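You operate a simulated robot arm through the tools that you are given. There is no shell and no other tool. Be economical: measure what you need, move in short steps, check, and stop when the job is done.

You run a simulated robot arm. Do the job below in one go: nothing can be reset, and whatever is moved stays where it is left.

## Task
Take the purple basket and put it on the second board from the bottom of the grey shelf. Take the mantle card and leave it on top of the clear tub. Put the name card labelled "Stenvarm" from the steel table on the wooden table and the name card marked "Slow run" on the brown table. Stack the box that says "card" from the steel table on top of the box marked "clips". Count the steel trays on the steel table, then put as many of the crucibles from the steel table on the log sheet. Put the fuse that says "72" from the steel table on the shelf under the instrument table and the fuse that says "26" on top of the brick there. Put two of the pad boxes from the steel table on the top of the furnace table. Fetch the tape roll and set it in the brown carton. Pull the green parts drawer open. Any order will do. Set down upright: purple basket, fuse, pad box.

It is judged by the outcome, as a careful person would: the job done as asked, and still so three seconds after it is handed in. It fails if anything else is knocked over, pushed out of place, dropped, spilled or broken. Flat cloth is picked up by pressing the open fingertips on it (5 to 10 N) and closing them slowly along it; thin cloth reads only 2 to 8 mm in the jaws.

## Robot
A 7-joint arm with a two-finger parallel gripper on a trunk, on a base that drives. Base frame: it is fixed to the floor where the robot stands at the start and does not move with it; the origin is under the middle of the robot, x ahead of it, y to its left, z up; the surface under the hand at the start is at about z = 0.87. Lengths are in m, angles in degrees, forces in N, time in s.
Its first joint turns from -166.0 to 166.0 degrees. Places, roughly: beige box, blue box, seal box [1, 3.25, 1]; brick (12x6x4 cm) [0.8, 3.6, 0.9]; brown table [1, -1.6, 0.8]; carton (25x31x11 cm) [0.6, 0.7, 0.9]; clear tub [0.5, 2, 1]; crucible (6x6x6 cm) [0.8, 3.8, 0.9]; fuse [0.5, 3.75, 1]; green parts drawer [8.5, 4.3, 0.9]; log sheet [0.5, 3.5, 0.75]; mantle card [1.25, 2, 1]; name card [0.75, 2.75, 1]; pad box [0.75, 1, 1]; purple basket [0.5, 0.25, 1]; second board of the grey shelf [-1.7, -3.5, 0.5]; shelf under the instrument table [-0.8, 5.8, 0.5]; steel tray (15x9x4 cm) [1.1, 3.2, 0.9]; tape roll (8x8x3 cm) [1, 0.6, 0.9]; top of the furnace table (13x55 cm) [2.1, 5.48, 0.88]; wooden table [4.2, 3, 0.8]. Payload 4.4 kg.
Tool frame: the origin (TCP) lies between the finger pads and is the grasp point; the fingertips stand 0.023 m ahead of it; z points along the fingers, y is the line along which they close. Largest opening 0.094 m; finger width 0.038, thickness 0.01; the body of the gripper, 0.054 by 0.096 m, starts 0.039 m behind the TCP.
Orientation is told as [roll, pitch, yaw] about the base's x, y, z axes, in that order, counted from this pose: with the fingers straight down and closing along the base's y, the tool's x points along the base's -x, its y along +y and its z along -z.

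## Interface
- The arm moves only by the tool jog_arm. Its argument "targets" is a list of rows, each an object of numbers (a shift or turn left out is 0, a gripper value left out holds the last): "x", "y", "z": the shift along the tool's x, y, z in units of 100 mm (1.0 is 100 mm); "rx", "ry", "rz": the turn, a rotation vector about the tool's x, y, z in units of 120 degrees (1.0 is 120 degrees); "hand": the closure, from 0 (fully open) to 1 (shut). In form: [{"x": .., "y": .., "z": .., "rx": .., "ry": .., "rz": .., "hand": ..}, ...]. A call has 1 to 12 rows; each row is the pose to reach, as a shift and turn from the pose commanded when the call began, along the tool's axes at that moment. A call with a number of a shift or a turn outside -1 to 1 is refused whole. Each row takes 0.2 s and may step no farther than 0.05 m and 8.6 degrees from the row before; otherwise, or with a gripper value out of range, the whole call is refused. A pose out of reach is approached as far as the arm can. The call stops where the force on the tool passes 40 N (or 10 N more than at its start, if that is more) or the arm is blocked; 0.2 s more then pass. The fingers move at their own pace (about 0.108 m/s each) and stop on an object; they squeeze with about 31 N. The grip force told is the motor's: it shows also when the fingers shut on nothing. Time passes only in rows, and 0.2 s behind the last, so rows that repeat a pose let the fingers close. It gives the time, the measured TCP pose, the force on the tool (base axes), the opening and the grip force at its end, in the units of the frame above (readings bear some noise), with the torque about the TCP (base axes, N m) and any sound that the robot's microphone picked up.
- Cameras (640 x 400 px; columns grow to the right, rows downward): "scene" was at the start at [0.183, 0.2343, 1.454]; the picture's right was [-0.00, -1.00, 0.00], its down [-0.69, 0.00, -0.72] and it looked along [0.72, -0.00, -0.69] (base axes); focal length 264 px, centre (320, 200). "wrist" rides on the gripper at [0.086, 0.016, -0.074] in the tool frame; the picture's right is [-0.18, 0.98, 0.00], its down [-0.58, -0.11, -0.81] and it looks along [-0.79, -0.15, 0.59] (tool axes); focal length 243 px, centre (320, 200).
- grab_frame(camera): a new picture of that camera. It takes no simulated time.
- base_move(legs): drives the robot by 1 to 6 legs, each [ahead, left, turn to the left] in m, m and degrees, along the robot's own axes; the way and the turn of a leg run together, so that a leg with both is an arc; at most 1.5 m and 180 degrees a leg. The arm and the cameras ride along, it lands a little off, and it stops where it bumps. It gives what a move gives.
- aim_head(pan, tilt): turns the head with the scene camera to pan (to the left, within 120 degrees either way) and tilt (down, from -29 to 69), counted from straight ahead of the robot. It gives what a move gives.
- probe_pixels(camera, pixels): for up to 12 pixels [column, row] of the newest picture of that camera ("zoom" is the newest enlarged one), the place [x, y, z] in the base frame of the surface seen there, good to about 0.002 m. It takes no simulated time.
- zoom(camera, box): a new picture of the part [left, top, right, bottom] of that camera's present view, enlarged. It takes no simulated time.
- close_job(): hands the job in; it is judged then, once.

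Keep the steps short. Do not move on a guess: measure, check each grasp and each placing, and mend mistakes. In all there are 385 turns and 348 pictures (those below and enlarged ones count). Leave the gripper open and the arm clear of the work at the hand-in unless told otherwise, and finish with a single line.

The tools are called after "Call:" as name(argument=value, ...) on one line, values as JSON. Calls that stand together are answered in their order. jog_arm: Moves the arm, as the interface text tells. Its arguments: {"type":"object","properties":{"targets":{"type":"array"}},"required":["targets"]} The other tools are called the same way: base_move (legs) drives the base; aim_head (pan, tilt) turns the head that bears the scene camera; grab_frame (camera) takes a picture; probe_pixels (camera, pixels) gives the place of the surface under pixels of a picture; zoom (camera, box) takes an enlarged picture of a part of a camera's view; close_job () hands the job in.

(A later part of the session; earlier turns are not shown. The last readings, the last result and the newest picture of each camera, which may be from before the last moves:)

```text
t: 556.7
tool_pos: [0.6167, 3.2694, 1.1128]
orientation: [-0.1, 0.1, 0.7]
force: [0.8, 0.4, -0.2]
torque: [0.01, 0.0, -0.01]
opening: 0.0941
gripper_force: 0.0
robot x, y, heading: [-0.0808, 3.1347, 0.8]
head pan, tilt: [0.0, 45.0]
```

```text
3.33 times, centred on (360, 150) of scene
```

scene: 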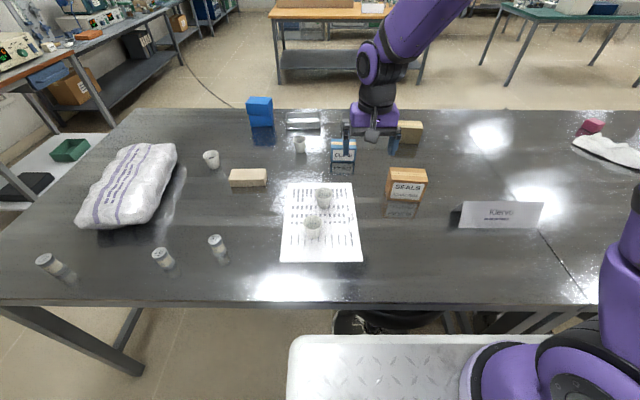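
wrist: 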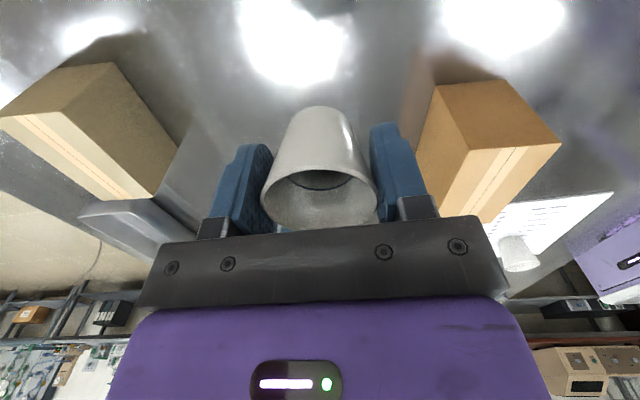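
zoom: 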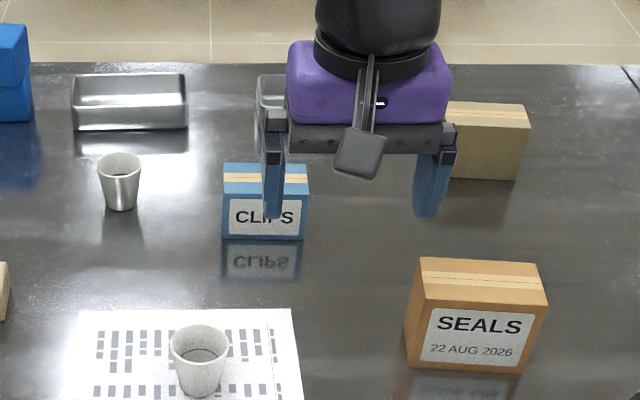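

I rotate to yaw 90 and move over CARD in five calls at z≈1.11.

Call:
jog_arm(targets=[{"rz": -0.068}, {"rz": -0.136}, {"rz": -0.204}, {"rz": -0.272}, {"rz": -0.34}, {"rz": -0.408}, {"rz": -0.476}, {"rz": -0.544}, {"rz": -0.612}, {"rz": -0.68}, {"rz": -0.744}])

Call:
jog_arm(targets=[{"y": -0.41, "x": 0.226}, {"y": -0.82, "x": 0.452}])

Call:
jog_arm(targets=[{"y": -0.41, "x": 0.226}, {"y": -0.82, "x": 0.452}])

Call:
jog_arm(targets=[{"y": -0.41, "x": 0.226}, {"y": -0.82, "x": 0.452}])

Call:
jog_arm(targets=[{"y": -0.41, "x": 0.226}, {"y": -0.82, "x": 0.452}])

Call:
jog_arm(targets=[{"y": -0.41, "x": 0.226}, {"y": -0.81, "x": 0.452}])

Call:
grab_frame(camera="wrist")

Call:
zoom(camera="scene", box=[300, 70, 480, 200])

```text
t: 559.1
tool_pos: [0.6166, 3.2689, 1.1141]
orientation: [0.0, 0.2, 90.1]
force: [0.4, 0.0, 0.2]
torque: [0.02, 0.02, -0.01]
opening: 0.0939
gripper_force: 0.1
robot x, y, heading: [-0.079, 3.1405, 0.6]
head pan, tilt: [0.0, 45.0]
```

```text
t: 559.7
tool_pos: [0.6976, 3.226, 1.1151]
orientation: [-0.1, 0.2, 90.0]
force: [-0.7, 0.4, 0.8]
torque: [-0.02, -0.01, 0.01]
opening: 0.0942
gripper_force: 0.2
robot x, y, heading: [-0.0827, 3.1372, 0.9]
head pan, tilt: [0.0, 45.0]
```

```text
t: 560.3
tool_pos: [0.7815, 3.1797, 1.1125]
orientation: [-0.1, 0.1, 90.0]
force: [0.2, 0.3, 0.7]
torque: [-0.02, -0.01, -0.02]
opening: 0.0941
gripper_force: 0.1
robot x, y, heading: [-0.0769, 3.1366, 0.9]
head pan, tilt: [0.0, 45.0]
```

```text
t: 560.9
tool_pos: [0.8652, 3.1335, 1.1132]
orientation: [-0.1, 0.1, 90.0]
force: [-0.7, 0.2, 1.3]
torque: [-0.07, -0.03, -0.01]
opening: 0.0941
gripper_force: 0.0
robot x, y, heading: [-0.0808, 3.1405, 0.8]
head pan, tilt: [0.0, 45.0]
```

```text
t: 561.5
tool_pos: [0.9447, 3.0893, 1.1132]
orientation: [-0.1, 0.2, 90.1]
force: [-0.2, 0.9, 1.7]
torque: [-0.02, -0.04, 0.02]
opening: 0.0939
gripper_force: 0.0
robot x, y, heading: [-0.0808, 3.1372, 0.9]
head pan, tilt: [0.0, 45.0]
```

```text
t: 562.1
tool_pos: [1.0214, 3.043, 1.1175]
orientation: [-0.2, 0.1, 90.0]
force: [-0.7, -0.2, 3.6]
torque: [0.03, -0.14, 0.0]
opening: 0.0938
gripper_force: 0.1
out of reach, approached as far as the arm can: row 2
robot x, y, heading: [-0.0782, 3.1362, 0.8]
head pan, tilt: [0.0, 45.0]
```

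```text
156 pictures are left
```

wrist: 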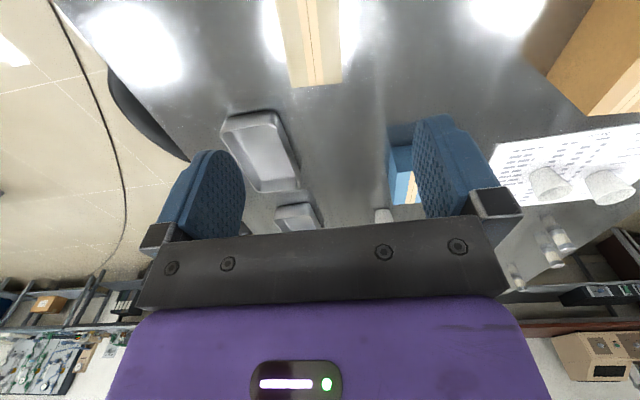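

```text
3.08 times, centred on (390, 135) of scene
```

zoom: 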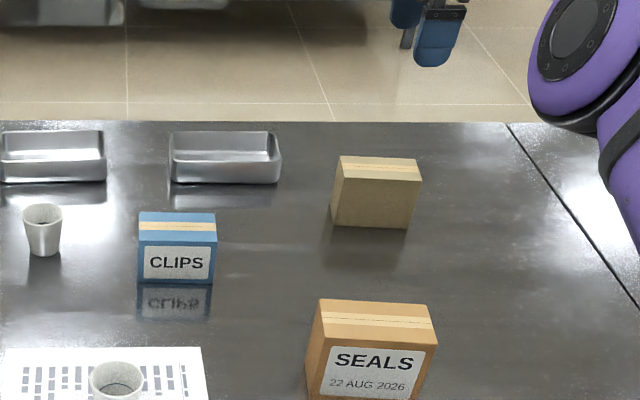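

At this height that's the reach limit. I drive 0.06 m closer (heading fixed) and re-probe CARD.

Call:
base_move(legs=[[0.06, 0, -0.8]])

Call:
grab_frame(camera="wrist")

Call:
zoom(camera="scene", box=[300, 90, 480, 220])

```text
t: 563.0
tool_pos: [1.0821, 3.0269, 1.1122]
orientation: [-0.1, 0.0, 89.1]
force: [0.2, -0.6, -0.8]
torque: [0.04, 0.01, -0.01]
opening: 0.094
gripper_force: 0.1
robot x, y, heading: [-0.0223, 3.1358, -0.2]
head pan, tilt: [0.0, 45.0]
```

```text
154 pictures are left
```

wrist: 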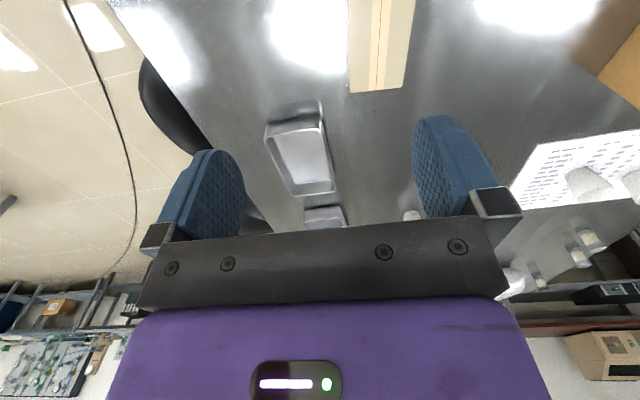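

```text
3.08 times, centred on (390, 155) of scene
```

zoom: 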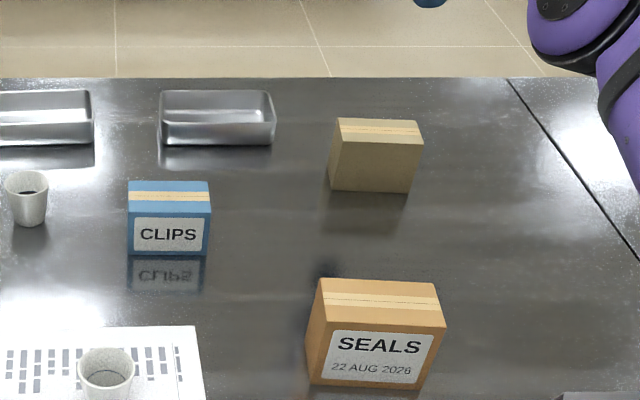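

Call:
probe_pixels(camera="zoom", pixels=[[340, 120], [418, 122], [420, 143], [340, 138], [414, 188], [332, 185], [131, 184], [207, 184], [208, 213], [130, 211]])

Call:
probe_pixels(camera="wrist", pixels=[[352, 88], [402, 86], [355, 10], [412, 8], [378, 50]])

```text
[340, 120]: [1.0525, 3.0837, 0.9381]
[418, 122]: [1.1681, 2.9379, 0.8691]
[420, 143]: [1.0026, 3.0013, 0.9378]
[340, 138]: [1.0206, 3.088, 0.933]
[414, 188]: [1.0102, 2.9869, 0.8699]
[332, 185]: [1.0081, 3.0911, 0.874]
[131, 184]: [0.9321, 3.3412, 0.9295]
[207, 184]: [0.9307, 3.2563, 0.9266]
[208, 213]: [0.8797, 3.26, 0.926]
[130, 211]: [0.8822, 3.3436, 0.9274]
```

```text
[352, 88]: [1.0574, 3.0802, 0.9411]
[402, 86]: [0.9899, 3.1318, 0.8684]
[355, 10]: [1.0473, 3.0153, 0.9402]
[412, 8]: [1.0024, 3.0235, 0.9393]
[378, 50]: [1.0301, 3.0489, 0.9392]
```

CARD centre (1.027,3.044), yaw −2.5°, top 0.939. I align and descend to z≈0.912, close, lift.

Call:
jog_arm(targets=[{"x": -0.08, "y": 0.27, "rz": 0.013}, {"x": -0.16, "y": 0.55, "rz": 0.013}, {"x": -0.16, "y": 0.55, "rz": 0.013, "z": 0.45}, {"x": -0.16, "y": 0.55, "rz": 0.013, "z": 0.9}])

Call:
grab_frame(camera="wrist")

Call:
zoom(camera="scene", box=[320, 70, 480, 180])

```text
t: 564.0
tool_pos: [1.0276, 3.0426, 1.0218]
orientation: [-0.1, 0.0, 87.5]
force: [0.0, 0.9, 1.3]
torque: [-0.02, -0.02, -0.03]
opening: 0.0938
gripper_force: 0.0
robot x, y, heading: [-0.022, 3.1384, -0.0]
head pan, tilt: [0.0, 45.0]
```

```text
152 pictures are left
```

wrist: 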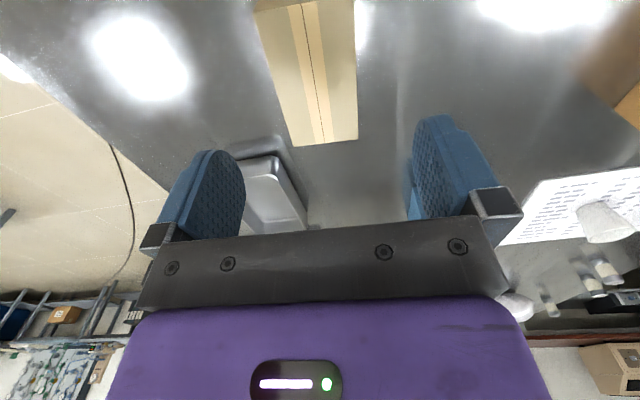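

```text
3.64 times, centred on (400, 125) of scene
```

zoom: 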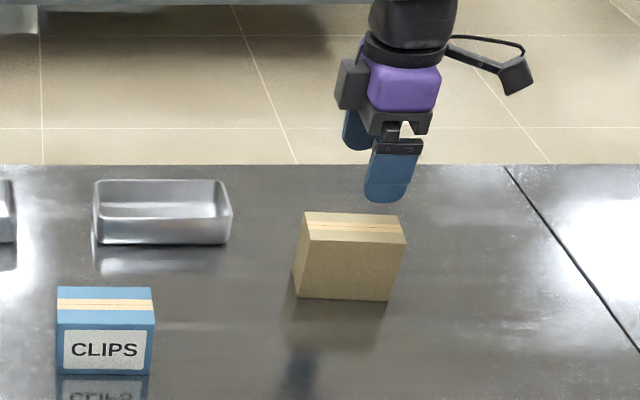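

Call:
jog_arm(targets=[{"z": 0.45}, {"z": 0.85}, {"z": 1.0}])

Call:
jog_arm(targets=[{"z": 0.08}, {"z": 0.08, "hand": 0.2}, {"z": 0.08, "hand": 0.4}, {"z": 0.08, "hand": 1}, {"z": 0.08, "hand": 1}, {"z": 0.08, "hand": 1}])

Call:
jog_arm(targets=[{"z": -0.15}, {"z": -0.35}, {"z": -0.65}, {"z": -1.0}])

Call:
grab_frame(camera="wrist")

```text
t: 564.8
tool_pos: [1.0257, 3.0425, 0.9207]
orientation: [0.0, 0.0, 87.5]
force: [-0.1, -0.4, 0.5]
torque: [0.0, 0.0, -0.05]
opening: 0.0939
gripper_force: 0.0
robot x, y, heading: [-0.0199, 3.1353, -0.0]
head pan, tilt: [0.0, 45.0]
```

```text
t: 566.2
tool_pos: [1.0278, 3.0422, 0.9128]
orientation: [0.0, 0.1, 87.5]
force: [0.6, -0.2, 0.1]
torque: [0.0, -0.01, 0.02]
opening: 0.0546
gripper_force: 31.2
robot x, y, heading: [-0.0156, 3.1344, -0.1]
head pan, tilt: [0.0, 45.0]
```

```text
t: 567.2
tool_pos: [1.0254, 3.0437, 1.014]
orientation: [0.1, 0.1, 87.5]
force: [-0.1, -0.3, -0.7]
torque: [0.0, -0.01, 0.02]
opening: 0.0544
gripper_force: 30.1
robot x, y, heading: [-0.0181, 3.1365, 0.1]
head pan, tilt: [0.0, 45.0]
```

```text
150 pictures are left
```

wrist: 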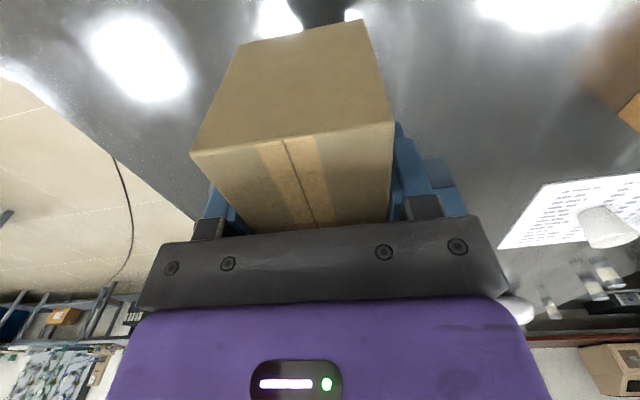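

Held at 54.6 mm. I raise 30 mm and carry it over CLIPS (0.907,3.299).

Call:
jog_arm(targets=[{"z": -0.3}, {"z": -0.3, "x": -0.4, "y": 0.21}, {"z": -0.3, "x": -0.83, "y": 0.433}])

Call:
jog_arm(targets=[{"x": -0.42, "y": 0.216}, {"x": -0.832, "y": 0.433}])

Call:
jog_arm(targets=[{"x": -0.42, "y": 0.216}, {"x": -0.832, "y": 0.433}])

Call:
grab_frame(camera="scene")

Call:
grab_frame(camera="wrist")

```text
t: 568.0
tool_pos: [0.9883, 3.1252, 1.0427]
orientation: [0.1, 0.1, 87.5]
force: [-0.1, -1.9, -1.1]
torque: [0.05, 0.03, -0.04]
opening: 0.0543
gripper_force: 30.9
robot x, y, heading: [-0.019, 3.135, -0.1]
head pan, tilt: [0.0, 45.0]
```

```text
t: 568.6
tool_pos: [0.9486, 3.2124, 1.0423]
orientation: [0.0, 0.1, 87.4]
force: [-0.6, -1.4, -1.6]
torque: [0.07, 0.02, 0.0]
opening: 0.0544
gripper_force: 30.9
robot x, y, heading: [-0.0189, 3.1336, 0.3]
head pan, tilt: [0.0, 45.0]
```

```text
t: 569.2
tool_pos: [0.9108, 3.294, 1.0411]
orientation: [0.0, 0.2, 87.3]
force: [-0.4, -1.6, -1.3]
torque: [0.09, 0.05, 0.01]
opening: 0.0542
gripper_force: 31.7
robot x, y, heading: [-0.0207, 3.1379, -0.0]
head pan, tilt: [0.0, 45.0]
```

```text
149 pictures are left
```

scene: 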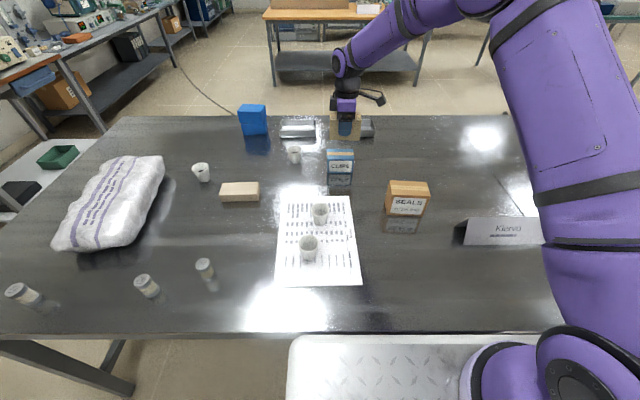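

```text
148 pictures are left
```

wrist: 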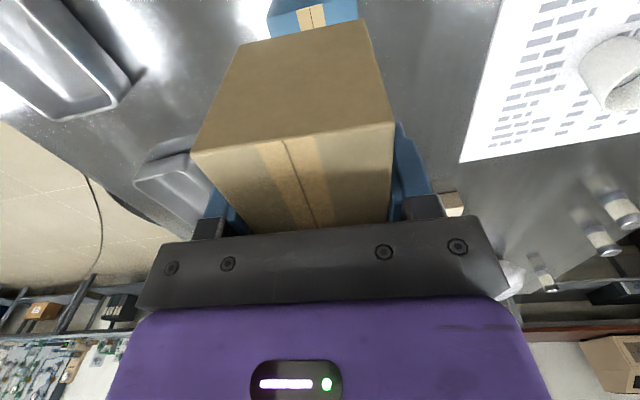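

I fine-adjust and lower to just above CLIPS, then touch down.

Call:
jog_arm(targets=[{"x": -0.05, "y": 0.04, "z": 0.2}, {"x": -0.05, "y": 0.04, "z": 0.45}, {"x": -0.05, "y": 0.04, "z": 0.62}])

Call:
zoom(camera="scene", box=[280, 80, 420, 200])

Call:
jog_arm(targets=[{"z": 0.03}, {"z": 0.055}])

```text
t: 570.0
tool_pos: [0.9054, 3.3028, 0.9808]
orientation: [0.0, 0.1, 87.5]
force: [-0.3, 0.7, 0.0]
torque: [-0.01, 0.02, -0.03]
opening: 0.0543
gripper_force: 30.3
robot x, y, heading: [-0.0194, 3.1392, 0.1]
head pan, tilt: [0.0, 45.0]
```

```text
3.33 times, centred on (350, 140) of scene
```

zoom: 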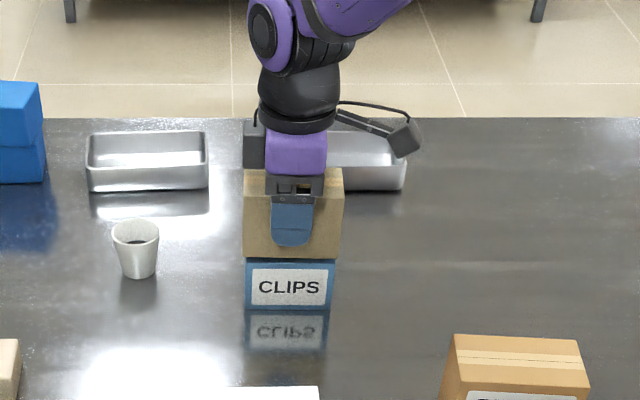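

```text
t: 570.6
tool_pos: [0.9048, 3.3042, 0.9751]
orientation: [0.0, 0.1, 87.5]
force: [-0.2, 0.1, -1.0]
torque: [0.0, 0.01, -0.04]
opening: 0.0545
gripper_force: 30.4
robot x, y, heading: [-0.0228, 3.1369, 0.0]
head pan, tilt: [0.0, 45.0]
```

Call:
jog_arm(targets=[{"z": 0.015}, {"z": 0.03}])

Call:
jog_arm(targets=[{"z": 0.008}])

```text
t: 571.2
tool_pos: [0.905, 3.3017, 0.9743]
orientation: [0.0, 0.1, 87.5]
force: [-2.0, -1.3, 6.1]
torque: [-0.07, 0.11, 0.02]
opening: 0.0544
gripper_force: 30.9
robot x, y, heading: [-0.0156, 3.1372, 0.0]
head pan, tilt: [0.0, 45.0]
```

```text
t: 571.6
tool_pos: [0.9045, 3.3019, 0.9736]
orientation: [-0.2, 0.0, 87.5]
force: [0.2, -2.1, 13.1]
torque: [-0.14, 0.09, 0.03]
opening: 0.0543
gripper_force: 30.8
robot x, y, heading: [-0.0169, 3.1366, 0.2]
head pan, tilt: [0.0, 45.0]
```

Resting on CLIPS. I open gently and rise.

Call:
jog_arm(targets=[{"hand": 0.38}, {"hand": 0.2}, {"hand": 0}, {"hand": 0}])

Call:
jog_arm(targets=[{"z": -0.2}, {"z": -0.6}, {"z": -1.0}])

Call:
jog_arm(targets=[{"y": 0.4, "z": -0.2}, {"y": 0.9, "z": -0.3}])

Call:
zoom(camera="scene", box=[260, 80, 440, 210])

```text
t: 572.6
tool_pos: [0.9042, 3.3041, 0.9723]
orientation: [0.0, 0.1, 87.6]
force: [0.2, 0.2, 0.6]
torque: [0.05, 0.03, -0.01]
opening: 0.094
gripper_force: 0.1
robot x, y, heading: [-0.0174, 3.1363, -0.0]
head pan, tilt: [0.0, 45.0]
```

```text
t: 573.4
tool_pos: [0.9053, 3.3035, 1.0715]
orientation: [0.1, 0.0, 87.6]
force: [0.6, 0.5, -0.7]
torque: [0.0, 0.0, 0.01]
opening: 0.0942
gripper_force: 0.0
robot x, y, heading: [-0.0199, 3.136, 0.4]
head pan, tilt: [0.0, 45.0]
```

```text
refused: row 2 steps farther than a row can; nothing moved
```

```text
3.08 times, centred on (350, 145) of scene
```

zoom: 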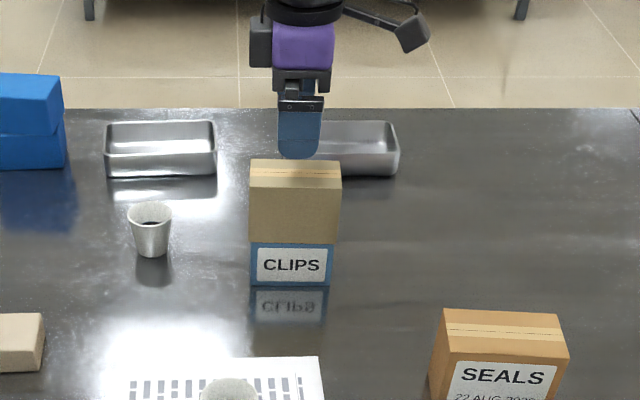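

CARD is on CLIPS. Next fuse 26: I back up to x≈−0.36 and left to y≈3.74.

Call:
base_move(legs=[[-0.34, 0.6, 0]])

Call:
aim_head(pan=0, tilt=50)

Call:
grab_frame(camera="scene")

Call:
zoom(camera="scene", box=[270, 90, 430, 220])

```text
t: 577.3
tool_pos: [0.5619, 3.9094, 1.0721]
orientation: [0.0, 0.1, 87.1]
force: [-0.3, -0.1, 0.3]
torque: [-0.03, -0.01, -0.01]
opening: 0.094
gripper_force: 0.1
robot x, y, heading: [-0.3636, 3.7536, -0.6]
head pan, tilt: [0.0, 45.0]
```

```text
t: 578.0
tool_pos: [0.5616, 3.9081, 1.073]
orientation: [0.0, 0.1, 87.0]
force: [-0.3, 0.1, 0.3]
torque: [0.01, -0.01, 0.04]
opening: 0.0941
gripper_force: 0.1
robot x, y, heading: [-0.3622, 3.7541, -0.6]
head pan, tilt: [0.0, 50.0]
```

```text
145 pictures are left
```

scene: 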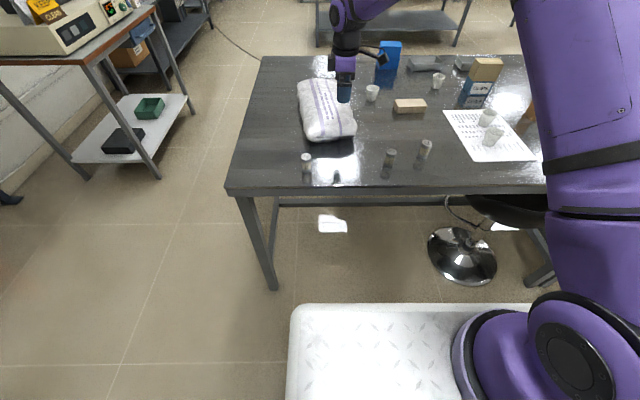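

```text
3.08 times, centred on (350, 155) of scene
```

zoom: 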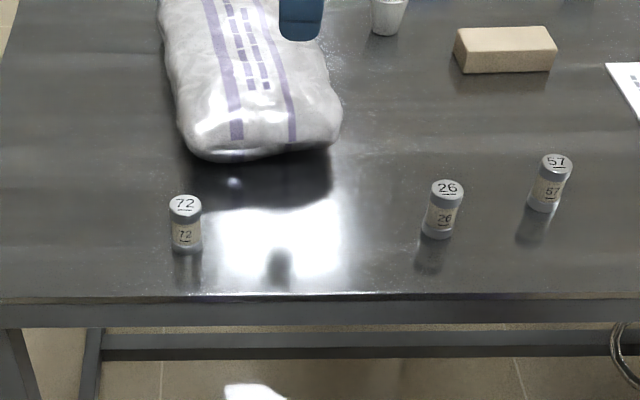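

I probe fuse 26's top and base, fuse 72, and the brick's corners.

Call:
zoom(camera="scene", box=[370, 130, 440, 180])

Call:
probe_pixels(camera="zoom", pixels=[[193, 155], [163, 160], [222, 163], [193, 175], [195, 140], [180, 260]])

Call:
zoom(camera="scene", box=[380, 85, 440, 125])

Call:
probe_pixels(camera="zoom", pixels=[[160, 155], [470, 145], [140, 205], [475, 200], [310, 170], [310, 240]])

```text
8.00 times, centred on (405, 155) of scene
```

zoom: 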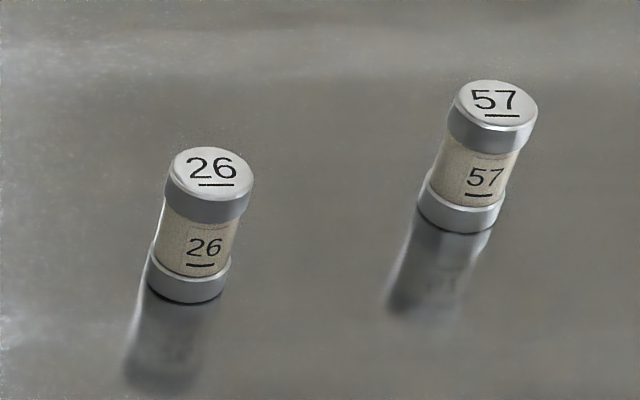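

```text
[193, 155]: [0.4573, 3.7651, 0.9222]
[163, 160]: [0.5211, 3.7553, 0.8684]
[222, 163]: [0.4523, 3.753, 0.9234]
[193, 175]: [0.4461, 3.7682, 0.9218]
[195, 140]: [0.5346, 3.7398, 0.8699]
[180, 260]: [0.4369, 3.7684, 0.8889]
```

```text
10.00 times, centred on (410, 105) of scene
```

zoom: 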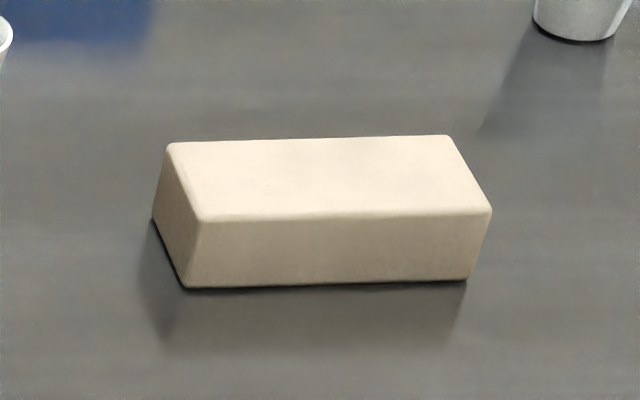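

```text
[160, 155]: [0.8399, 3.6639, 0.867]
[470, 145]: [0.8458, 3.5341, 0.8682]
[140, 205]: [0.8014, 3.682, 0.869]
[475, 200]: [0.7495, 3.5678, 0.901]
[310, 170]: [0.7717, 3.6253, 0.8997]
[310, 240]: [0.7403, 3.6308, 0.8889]
```

Call:
probe_pixels(camera="zoom", pixels=[[325, 178], [180, 150], [442, 142], [480, 207], [208, 214]])

Call:
zoom(camera="scene", box=[370, 130, 440, 180])

Call:
probe_pixels(camera="zoom", pixels=[[211, 172], [176, 172], [246, 176], [211, 152], [208, 195], [190, 298]])

```text
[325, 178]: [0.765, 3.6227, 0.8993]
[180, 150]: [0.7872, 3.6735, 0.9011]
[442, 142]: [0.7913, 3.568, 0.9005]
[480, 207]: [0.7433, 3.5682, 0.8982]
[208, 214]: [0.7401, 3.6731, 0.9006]
```

```text
8.00 times, centred on (405, 155) of scene
```

zoom: 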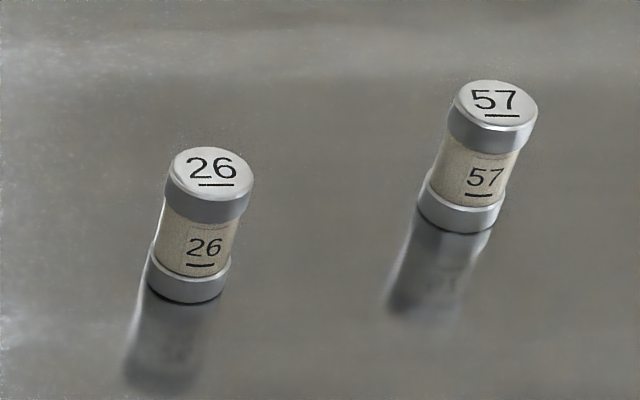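

```text
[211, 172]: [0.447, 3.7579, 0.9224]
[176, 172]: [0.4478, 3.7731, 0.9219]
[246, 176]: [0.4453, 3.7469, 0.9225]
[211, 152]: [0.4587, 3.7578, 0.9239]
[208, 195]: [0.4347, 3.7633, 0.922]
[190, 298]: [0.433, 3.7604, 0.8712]
```

Fuse 26 centre (0.4465,3.760), top 0.923; brick top centre (0.766,3.621), z 0.900. I move over the fuse and descend.

Call:
jog_arm(targets=[{"x": 0.385, "y": 0.267}, {"x": 0.77, "y": 0.535}])

Call:
jog_arm(targets=[{"x": 0.385, "y": 0.267}, {"x": 0.77, "y": 0.535}])

Call:
jog_arm(targets=[{"z": 0.45}, {"z": 0.9}])

Call:
grab_frame(camera="wrist")

Call:
zoom(camera="scene", box=[330, 80, 480, 210])

```text
t: 578.6
tool_pos: [0.5047, 3.8365, 1.0718]
orientation: [0.0, 0.1, 87.1]
force: [0.4, 1.0, -0.6]
torque: [-0.02, 0.0, 0.01]
opening: 0.0938
gripper_force: 0.0
robot x, y, heading: [-0.3603, 3.7495, -0.5]
head pan, tilt: [0.0, 50.0]
```

```text
t: 579.2
tool_pos: [0.448, 3.7619, 1.07]
orientation: [0.0, 0.1, 87.1]
force: [0.3, 0.3, -1.2]
torque: [-0.01, 0.0, 0.02]
opening: 0.094
gripper_force: 0.1
robot x, y, heading: [-0.3621, 3.7533, -0.5]
head pan, tilt: [0.0, 50.0]
```

```text
t: 579.8
tool_pos: [0.4472, 3.7609, 0.9828]
orientation: [-0.1, 0.0, 87.0]
force: [-1.6, -0.7, 1.0]
torque: [-0.02, -0.01, 0.0]
opening: 0.0942
gripper_force: 0.1
robot x, y, heading: [-0.3621, 3.7509, -0.6]
head pan, tilt: [0.0, 50.0]
```

```text
140 pictures are left
```

wrist: 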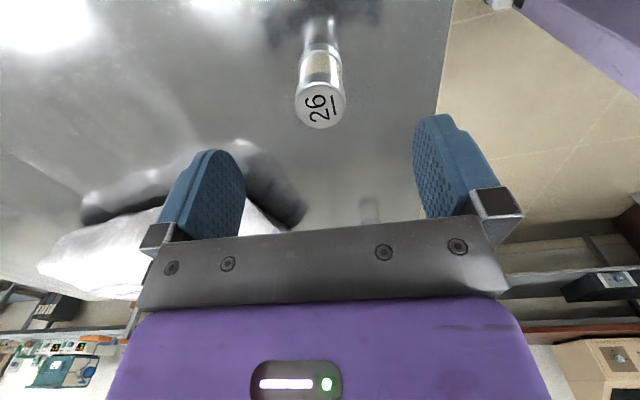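

```text
3.08 times, centred on (405, 145) of scene
```

zoom: 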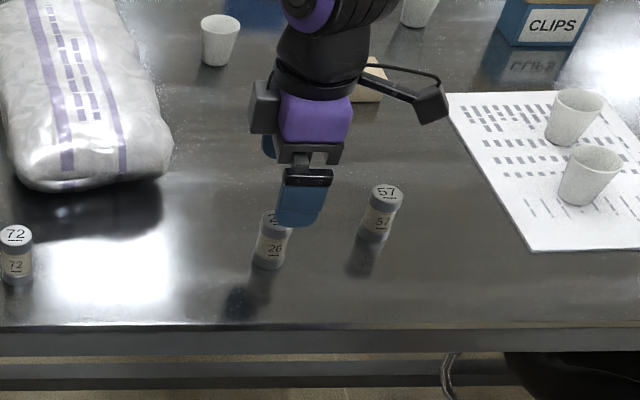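

Centred. I descend to z≈0.905 and close slowly, then lift.

Call:
jog_arm(targets=[{"z": 0.35}, {"z": 0.65}, {"z": 0.78}])

Call:
jog_arm(targets=[{"hand": 0.2}, {"hand": 0.4}, {"hand": 0.55}, {"hand": 0.65}, {"hand": 0.72}, {"hand": 1}, {"hand": 1}, {"hand": 1}])

Call:
jog_arm(targets=[{"z": -0.15}, {"z": -0.35}, {"z": -0.65}, {"z": -1.0}])

Call:
grab_frame(camera="wrist")

```text
t: 580.6
tool_pos: [0.4458, 3.7603, 0.9061]
orientation: [0.0, 0.1, 87.0]
force: [1.0, 0.6, 0.3]
torque: [-0.02, 0.04, 0.03]
opening: 0.0938
gripper_force: 0.0
robot x, y, heading: [-0.3598, 3.751, -0.8]
head pan, tilt: [0.0, 50.0]
```

```text
t: 582.4
tool_pos: [0.4475, 3.7618, 0.9057]
orientation: [0.0, 0.2, 87.1]
force: [-0.2, -0.1, -0.3]
torque: [-0.04, 0.03, 0.0]
opening: 0.0309
gripper_force: 30.7
robot x, y, heading: [-0.364, 3.7487, -0.6]
head pan, tilt: [0.0, 50.0]
```

```text
t: 583.4
tool_pos: [0.4459, 3.7619, 1.0071]
orientation: [-0.1, 0.0, 87.1]
force: [-1.0, 0.1, -0.9]
torque: [-0.01, -0.03, 0.01]
opening: 0.0308
gripper_force: 30.8
robot x, y, heading: [-0.3637, 3.7507, -0.8]
head pan, tilt: [0.0, 50.0]
```

```text
138 pictures are left
```

wrist: 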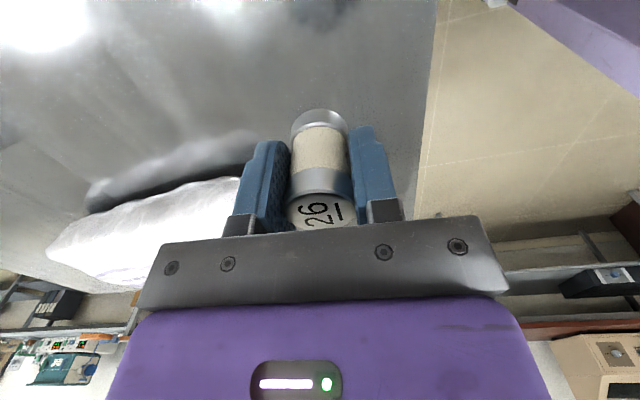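

Held upright. I drive ahead 0.12 m, then carry the fuse over the brick at z≈1.0.

Call:
base_move(legs=[[0.12, 0, 0.6]])

```text
t: 584.6
tool_pos: [0.568, 3.7722, 1.0052]
orientation: [0.1, 0.1, 87.7]
force: [-0.1, 0.2, -0.6]
torque: [0.02, 0.03, 0.01]
opening: 0.0309
gripper_force: 30.6
robot x, y, heading: [-0.2408, 3.7519, 0.2]
head pan, tilt: [0.0, 50.0]
```

Call:
jog_arm(targets=[{"x": 0.24, "y": -0.34}, {"x": 0.477, "y": -0.68}])

Call:
jog_arm(targets=[{"x": 0.24, "y": -0.34}, {"x": 0.477, "y": -0.68}])

Call:
jog_arm(targets=[{"x": 0.24, "y": -0.34}, {"x": 0.477, "y": -0.68}])

Call:
jog_arm(targets=[{"z": 0.3}, {"z": 0.55}])

Call:
grab_frame(camera="wrist")

Call:
zoom(camera="scene", box=[310, 90, 470, 220])

```text
t: 585.2
tool_pos: [0.635, 3.7238, 1.0048]
orientation: [0.0, 0.0, 87.8]
force: [-1.5, 0.4, 0.4]
torque: [0.0, -0.03, 0.01]
opening: 0.0308
gripper_force: 31.1
robot x, y, heading: [-0.2374, 3.7496, 0.3]
head pan, tilt: [0.0, 50.0]
```

```text
t: 585.8
tool_pos: [0.7021, 3.6714, 1.005]
orientation: [0.0, 0.0, 87.8]
force: [0.5, 0.2, -0.3]
torque: [-0.04, 0.0, 0.01]
opening: 0.0311
gripper_force: 30.9
robot x, y, heading: [-0.2342, 3.7517, 0.4]
head pan, tilt: [0.0, 50.0]
```

```text
t: 586.4
tool_pos: [0.7658, 3.6211, 1.0069]
orientation: [-0.1, 0.1, 87.7]
force: [-0.1, 0.2, -0.5]
torque: [-0.02, 0.03, 0.04]
opening: 0.0314
gripper_force: 30.7
robot x, y, heading: [-0.2388, 3.7484, 0.2]
head pan, tilt: [0.0, 50.0]
```

```text
t: 587.0
tool_pos: [0.7657, 3.6202, 0.9529]
orientation: [0.0, 0.1, 87.6]
force: [0.1, 0.4, -0.1]
torque: [0.02, 0.0, -0.02]
opening: 0.031
gripper_force: 31.0
robot x, y, heading: [-0.2415, 3.7531, 0.2]
head pan, tilt: [0.0, 50.0]
```

```text
137 pictures are left
```

wrist: 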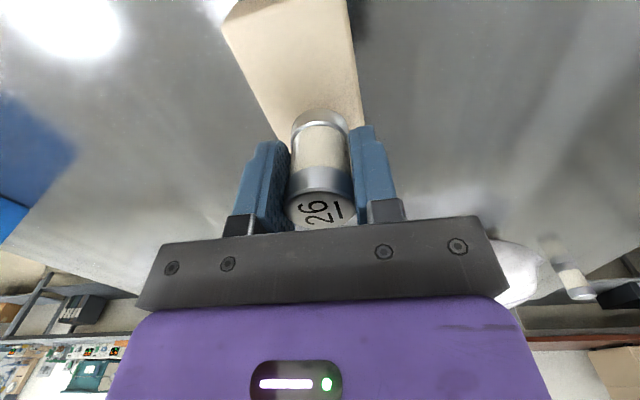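

```text
3.08 times, centred on (390, 155) of scene
```

zoom: 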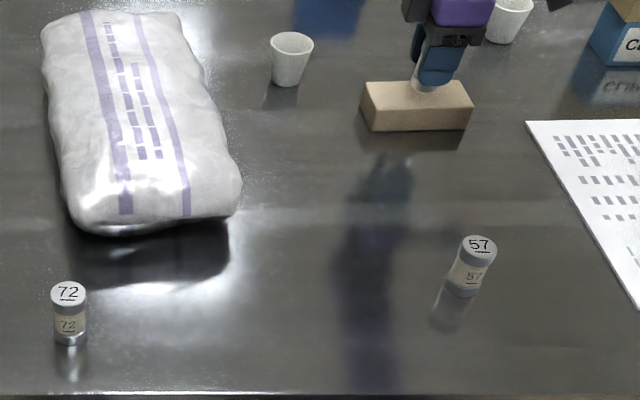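

Over the brick. I lower ~14 mm, feeling for contact.

Call:
jog_arm(targets=[{"z": 0.07}, {"z": 0.13}])

Call:
jog_arm(targets=[{"z": 0.015}, {"z": 0.03}])

```text
t: 587.6
tool_pos: [0.767, 3.6215, 0.94]
orientation: [-0.1, 0.0, 87.6]
force: [0.4, 0.2, -0.6]
torque: [-0.02, 0.0, -0.03]
opening: 0.0313
gripper_force: 31.1
robot x, y, heading: [-0.2422, 3.7526, 0.1]
head pan, tilt: [0.0, 50.0]
```

```text
t: 588.2
tool_pos: [0.7662, 3.6226, 0.938]
orientation: [-0.2, 0.0, 87.7]
force: [-3.7, 4.0, 22.8]
torque: [0.11, 0.16, -0.1]
opening: 0.0315
gripper_force: 31.0
robot x, y, heading: [-0.241, 3.7508, 0.4]
head pan, tilt: [0.0, 50.0]
```

Contact. I ease up 1 mm, open gradually and rise.

Call:
jog_arm(targets=[{"z": -0.01}, {"z": -0.01, "hand": 0.6}, {"z": -0.01, "hand": 0.45}, {"z": -0.01, "hand": 0.2}, {"z": -0.01, "hand": 0.0}, {"z": -0.01, "hand": 0.0}])

Call:
jog_arm(targets=[{"z": -0.2}, {"z": -0.6}, {"z": -1.0}])

Call:
jog_arm(targets=[{"z": -0.4}])

Call:
zoom(camera="scene", box=[310, 60, 470, 190])

```text
t: 589.6
tool_pos: [0.7664, 3.6213, 0.9361]
orientation: [0.1, 0.1, 87.6]
force: [0.4, -0.5, 0.5]
torque: [0.02, -0.02, -0.02]
opening: 0.0941
gripper_force: 0.0
robot x, y, heading: [-0.2392, 3.7515, 0.4]
head pan, tilt: [0.0, 50.0]
```

```text
t: 590.4
tool_pos: [0.7669, 3.6197, 1.0378]
orientation: [0.0, 0.0, 87.7]
force: [0.5, 0.4, 0.1]
torque: [-0.01, 0.04, -0.03]
opening: 0.0939
gripper_force: 0.0
robot x, y, heading: [-0.2407, 3.7498, 0.2]
head pan, tilt: [0.0, 50.0]
```

```text
t: 590.8
tool_pos: [0.7662, 3.62, 1.0764]
orientation: [0.1, 0.0, 87.6]
force: [0.5, -1.1, -0.7]
torque: [0.03, 0.06, 0.01]
opening: 0.094
gripper_force: 0.0
robot x, y, heading: [-0.235, 3.7471, 0.3]
head pan, tilt: [0.0, 50.0]
```

```text
3.08 times, centred on (390, 125) of scene
```

zoom: 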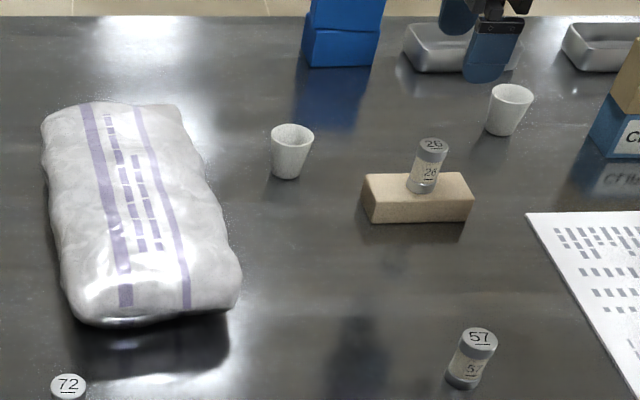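

Fuse 26 stands on the brick. Before grasping fuse 72 I look at the shelf under the instrument table.

Call:
aim_head(pan=100, tilt=25)

Call:
grab_frame(camera="scene")

Call:
zoom(camera="scene", box=[240, 100, 480, 260])

```text
t: 592.6
tool_pos: [0.7661, 3.6205, 1.0758]
orientation: [0.0, 0.1, 87.7]
force: [0.2, -0.3, 0.0]
torque: [0.01, -0.01, -0.02]
opening: 0.094
gripper_force: 0.1
robot x, y, heading: [-0.2423, 3.7475, -0.0]
head pan, tilt: [100.0, 25.0]
```

```text
134 pictures are left
```

scene: 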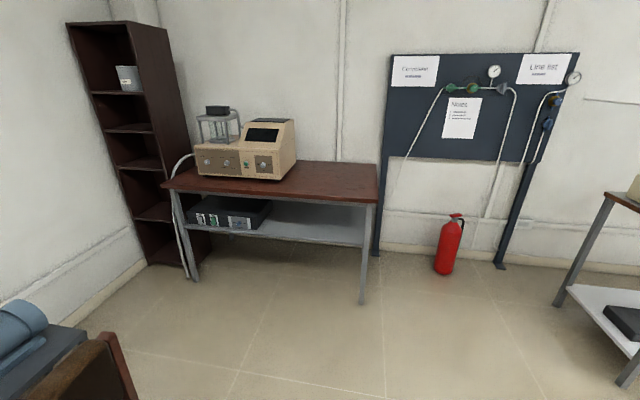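

```text
2.50 times, centred on (360, 180) of scene
```

zoom: 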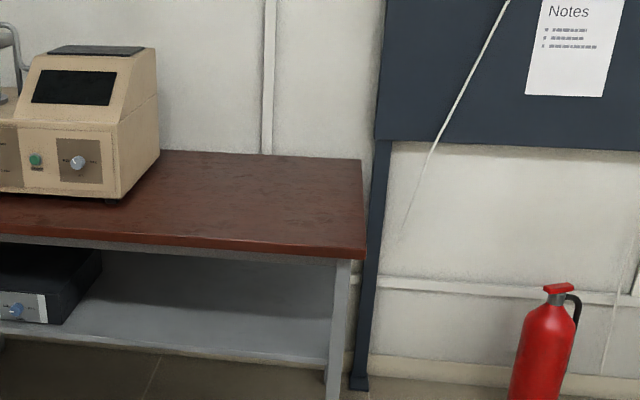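

Call:
probe_pixels(camera="zoom", pixels=[[200, 300], [280, 300], [280, 340], [300, 356], [200, 345], [250, 252], [360, 250], [250, 235], [330, 300], [100, 250], [335, 340]])

```text
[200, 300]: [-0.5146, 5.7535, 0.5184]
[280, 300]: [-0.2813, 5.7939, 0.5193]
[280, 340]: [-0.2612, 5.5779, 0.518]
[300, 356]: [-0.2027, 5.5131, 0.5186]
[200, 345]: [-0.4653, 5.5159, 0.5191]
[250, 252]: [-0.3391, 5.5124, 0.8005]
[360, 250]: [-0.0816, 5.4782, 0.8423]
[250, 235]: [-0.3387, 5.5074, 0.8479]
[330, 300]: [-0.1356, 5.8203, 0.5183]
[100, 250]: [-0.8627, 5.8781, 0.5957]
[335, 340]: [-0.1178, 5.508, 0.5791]
```

Shelf top z 0.519, front edge y≈5.50, opening 0.28 m high; a 42° tilt will fit. I strafe right 0.2 m and measure fuse 72 precisely.

Call:
base_move(legs=[[0, -0.2, 0]])

Call:
aim_head(pan=20, tilt=50)

Call:
grab_frame(camera="scene")

```text
t: 594.2
tool_pos: [0.7669, 3.4207, 1.0761]
orientation: [0.0, 0.1, 87.6]
force: [-0.3, 0.3, 0.5]
torque: [0.01, -0.06, 0.0]
opening: 0.094
gripper_force: 0.0
robot x, y, heading: [-0.2393, 3.5482, 0.0]
head pan, tilt: [100.0, 25.0]
```

```text
t: 595.7
tool_pos: [0.7677, 3.4207, 1.0772]
orientation: [0.1, 0.1, 87.7]
force: [-0.5, -0.5, 0.0]
torque: [0.0, -0.02, -0.02]
opening: 0.0938
gripper_force: 0.0
robot x, y, heading: [-0.2403, 3.549, 0.3]
head pan, tilt: [20.0, 50.0]
```

```text
132 pictures are left
```

scene: 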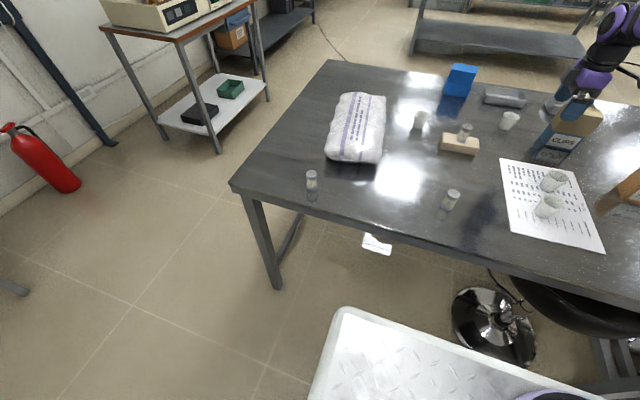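

Call:
zoom(camera="scene", box=[285, 155, 345, 205])

Call:
probe_pixels(camera="zoom", pixels=[[280, 140], [245, 140], [315, 140], [280, 122], [280, 158], [280, 210], [285, 260]])

```text
8.00 times, centred on (315, 180) of scene
```

zoom: 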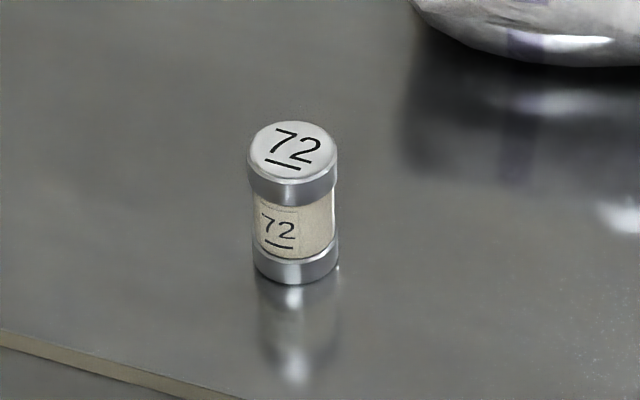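

```text
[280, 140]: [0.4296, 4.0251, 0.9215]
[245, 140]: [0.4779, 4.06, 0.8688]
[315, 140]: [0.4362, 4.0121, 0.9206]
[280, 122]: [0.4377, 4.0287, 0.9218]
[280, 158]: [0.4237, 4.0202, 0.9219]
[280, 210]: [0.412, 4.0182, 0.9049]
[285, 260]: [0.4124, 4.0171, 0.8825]
```

Fuse 72 centre ≈(0.428,4.02), top 0.922. I yaw to 50° and move toward the standoff in front of it.

Call:
jog_arm(targets=[{"rz": 0.063}, {"rz": 0.126}, {"rz": 0.189}, {"rz": 0.252}, {"rz": 0.314}])

Call:
jog_arm(targets=[{"x": -0.12, "y": 0.46}, {"x": -0.239, "y": 0.922}])

Call:
jog_arm(targets=[{"x": -0.12, "y": 0.46}, {"x": -0.239, "y": 0.922}])

Call:
jog_arm(targets=[{"x": -0.12, "y": 0.46}, {"x": -0.239, "y": 0.922}])

Call:
jog_arm(targets=[{"x": -0.12, "y": 0.46}, {"x": -0.239, "y": 0.922}])

Call:
jog_arm(targets=[{"x": -0.12, "y": 0.46}, {"x": -0.239, "y": 0.922}])

Call:
jog_arm(targets=[{"x": -0.12, "y": 0.46}, {"x": -0.239, "y": 0.922}])

Call:
jog_arm(targets=[{"x": -0.12, "y": 0.46}, {"x": -0.239, "y": 0.922}])

Call:
jog_arm(targets=[{"ry": -0.07}, {"ry": -0.14}, {"ry": -0.21}, {"ry": -0.28}, {"ry": -0.35}])

Call:
grab_frame(camera="wrist")

Call:
grab_frame(camera="scene")

```text
t: 596.9
tool_pos: [0.767, 3.4198, 1.0775]
orientation: [0.1, 0.2, 49.9]
force: [0.5, -0.5, 0.3]
torque: [-0.01, 0.03, 0.0]
opening: 0.0942
gripper_force: 0.1
robot x, y, heading: [-0.2382, 3.5483, 0.2]
head pan, tilt: [20.0, 50.0]
```

```text
t: 597.5
tool_pos: [0.7136, 3.496, 1.0785]
orientation: [0.0, -0.1, 49.8]
force: [0.6, -1.0, 0.0]
torque: [0.1, -0.02, 0.01]
opening: 0.094
gripper_force: 0.1
robot x, y, heading: [-0.2427, 3.5499, -0.1]
head pan, tilt: [20.0, 50.0]
```

```text
t: 598.1
tool_pos: [0.6571, 3.5727, 1.0787]
orientation: [-0.1, 0.1, 49.9]
force: [0.0, -1.8, 0.5]
torque: [0.07, 0.02, 0.0]
opening: 0.0941
gripper_force: 0.1
robot x, y, heading: [-0.2407, 3.5493, 0.1]
head pan, tilt: [20.0, 50.0]
```

```text
t: 598.7
tool_pos: [0.6008, 3.6496, 1.0793]
orientation: [0.1, 0.1, 49.8]
force: [0.4, -1.4, 0.0]
torque: [0.04, 0.02, -0.03]
opening: 0.094
gripper_force: 0.1
robot x, y, heading: [-0.2392, 3.5504, 0.3]
head pan, tilt: [20.0, 50.0]
```

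```text
t: 599.3
tool_pos: [0.5468, 3.7275, 1.0764]
orientation: [0.0, 0.0, 50.0]
force: [0.4, -0.1, -0.6]
torque: [0.05, 0.04, -0.02]
opening: 0.094
gripper_force: 0.1
robot x, y, heading: [-0.2373, 3.5523, -0.0]
head pan, tilt: [20.0, 50.0]
```

```text
t: 599.9
tool_pos: [0.4905, 3.8059, 1.0776]
orientation: [0.0, 0.0, 49.7]
force: [0.8, -0.2, -0.4]
torque: [0.08, 0.04, -0.03]
opening: 0.0938
gripper_force: 0.1
robot x, y, heading: [-0.2379, 3.5511, 0.3]
head pan, tilt: [20.0, 50.0]
```

```text
t: 600.5
tool_pos: [0.4357, 3.8828, 1.0751]
orientation: [-0.1, 0.1, 49.8]
force: [0.7, -0.3, -0.8]
torque: [0.01, -0.01, -0.04]
opening: 0.0938
gripper_force: 0.1
robot x, y, heading: [-0.2418, 3.5496, -0.0]
head pan, tilt: [20.0, 50.0]
```

```text
t: 601.1
tool_pos: [0.3798, 3.9615, 1.0776]
orientation: [-0.1, -0.1, 49.9]
force: [0.8, -0.6, 0.8]
torque: [0.03, 0.05, -0.01]
opening: 0.0942
gripper_force: 0.0
robot x, y, heading: [-0.2405, 3.5487, 0.3]
head pan, tilt: [20.0, 50.0]
```

```text
t: 602.3
tool_pos: [0.3823, 3.9615, 1.078]
orientation: [0.0, -42.0, 50.0]
force: [0.7, 0.4, 0.5]
torque: [0.0, 0.03, 0.0]
opening: 0.0939
gripper_force: 0.0
robot x, y, heading: [-0.2372, 3.5503, 0.5]
head pan, tilt: [20.0, 50.0]
```

```text
130 pictures are left
```

wrist: 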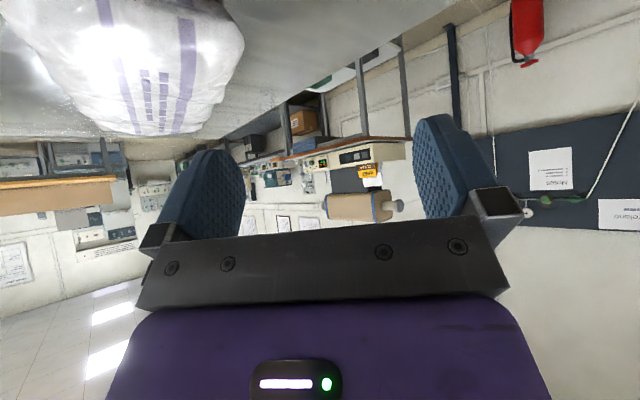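

```text
129 pictures are left
```

scene: 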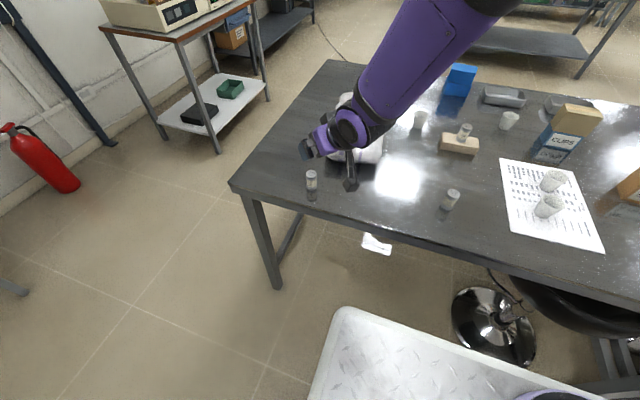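

I probe the bag's nearest edge to be sure the open fingers clear it.

Call:
probe_pixels(camera="scene", pixels=[[330, 155], [327, 150], [375, 163], [383, 150], [345, 165]])

Call:
jog_arm(targets=[{"x": 0.31, "z": 0.345, "hand": 0.36}, {"x": 0.622, "z": 0.691, "hand": 0.36}])

Call:
grab_frame(camera="wrist")

Call:
zoom(camera="scene", box=[270, 100, 390, 220])

```text
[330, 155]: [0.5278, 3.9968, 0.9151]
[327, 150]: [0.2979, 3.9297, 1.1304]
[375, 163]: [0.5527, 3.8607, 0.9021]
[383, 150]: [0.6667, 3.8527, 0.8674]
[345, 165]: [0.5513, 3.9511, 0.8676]
```

```text
t: 602.9
tool_pos: [0.3801, 3.9631, 0.9856]
orientation: [0.0, -42.0, 49.9]
force: [-0.5, -0.3, 0.5]
torque: [0.01, -0.03, 0.01]
opening: 0.06
gripper_force: 0.0
robot x, y, heading: [-0.2391, 3.5544, 0.1]
head pan, tilt: [20.0, 50.0]
```

```text
128 pictures are left
```

wrist: 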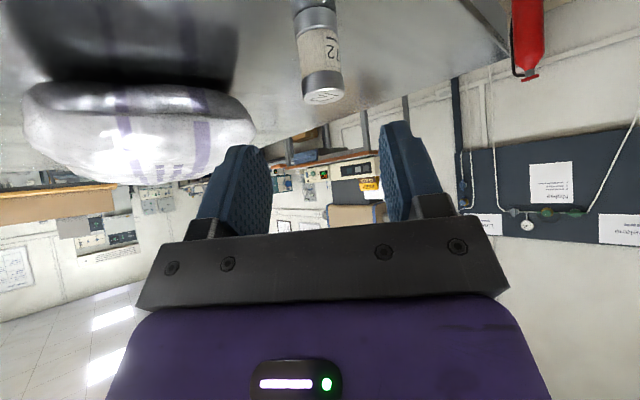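

```text
3.33 times, centred on (330, 160) of scene
```

zoom: 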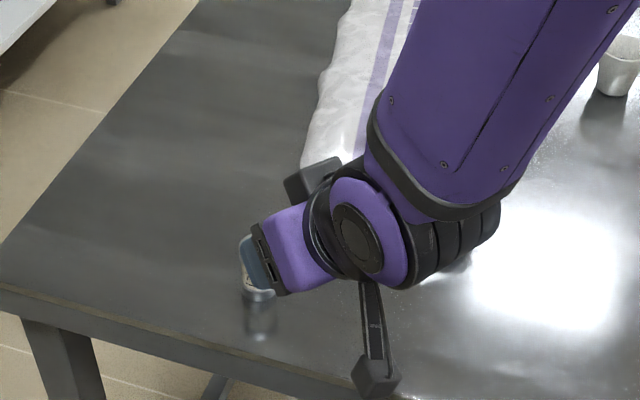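

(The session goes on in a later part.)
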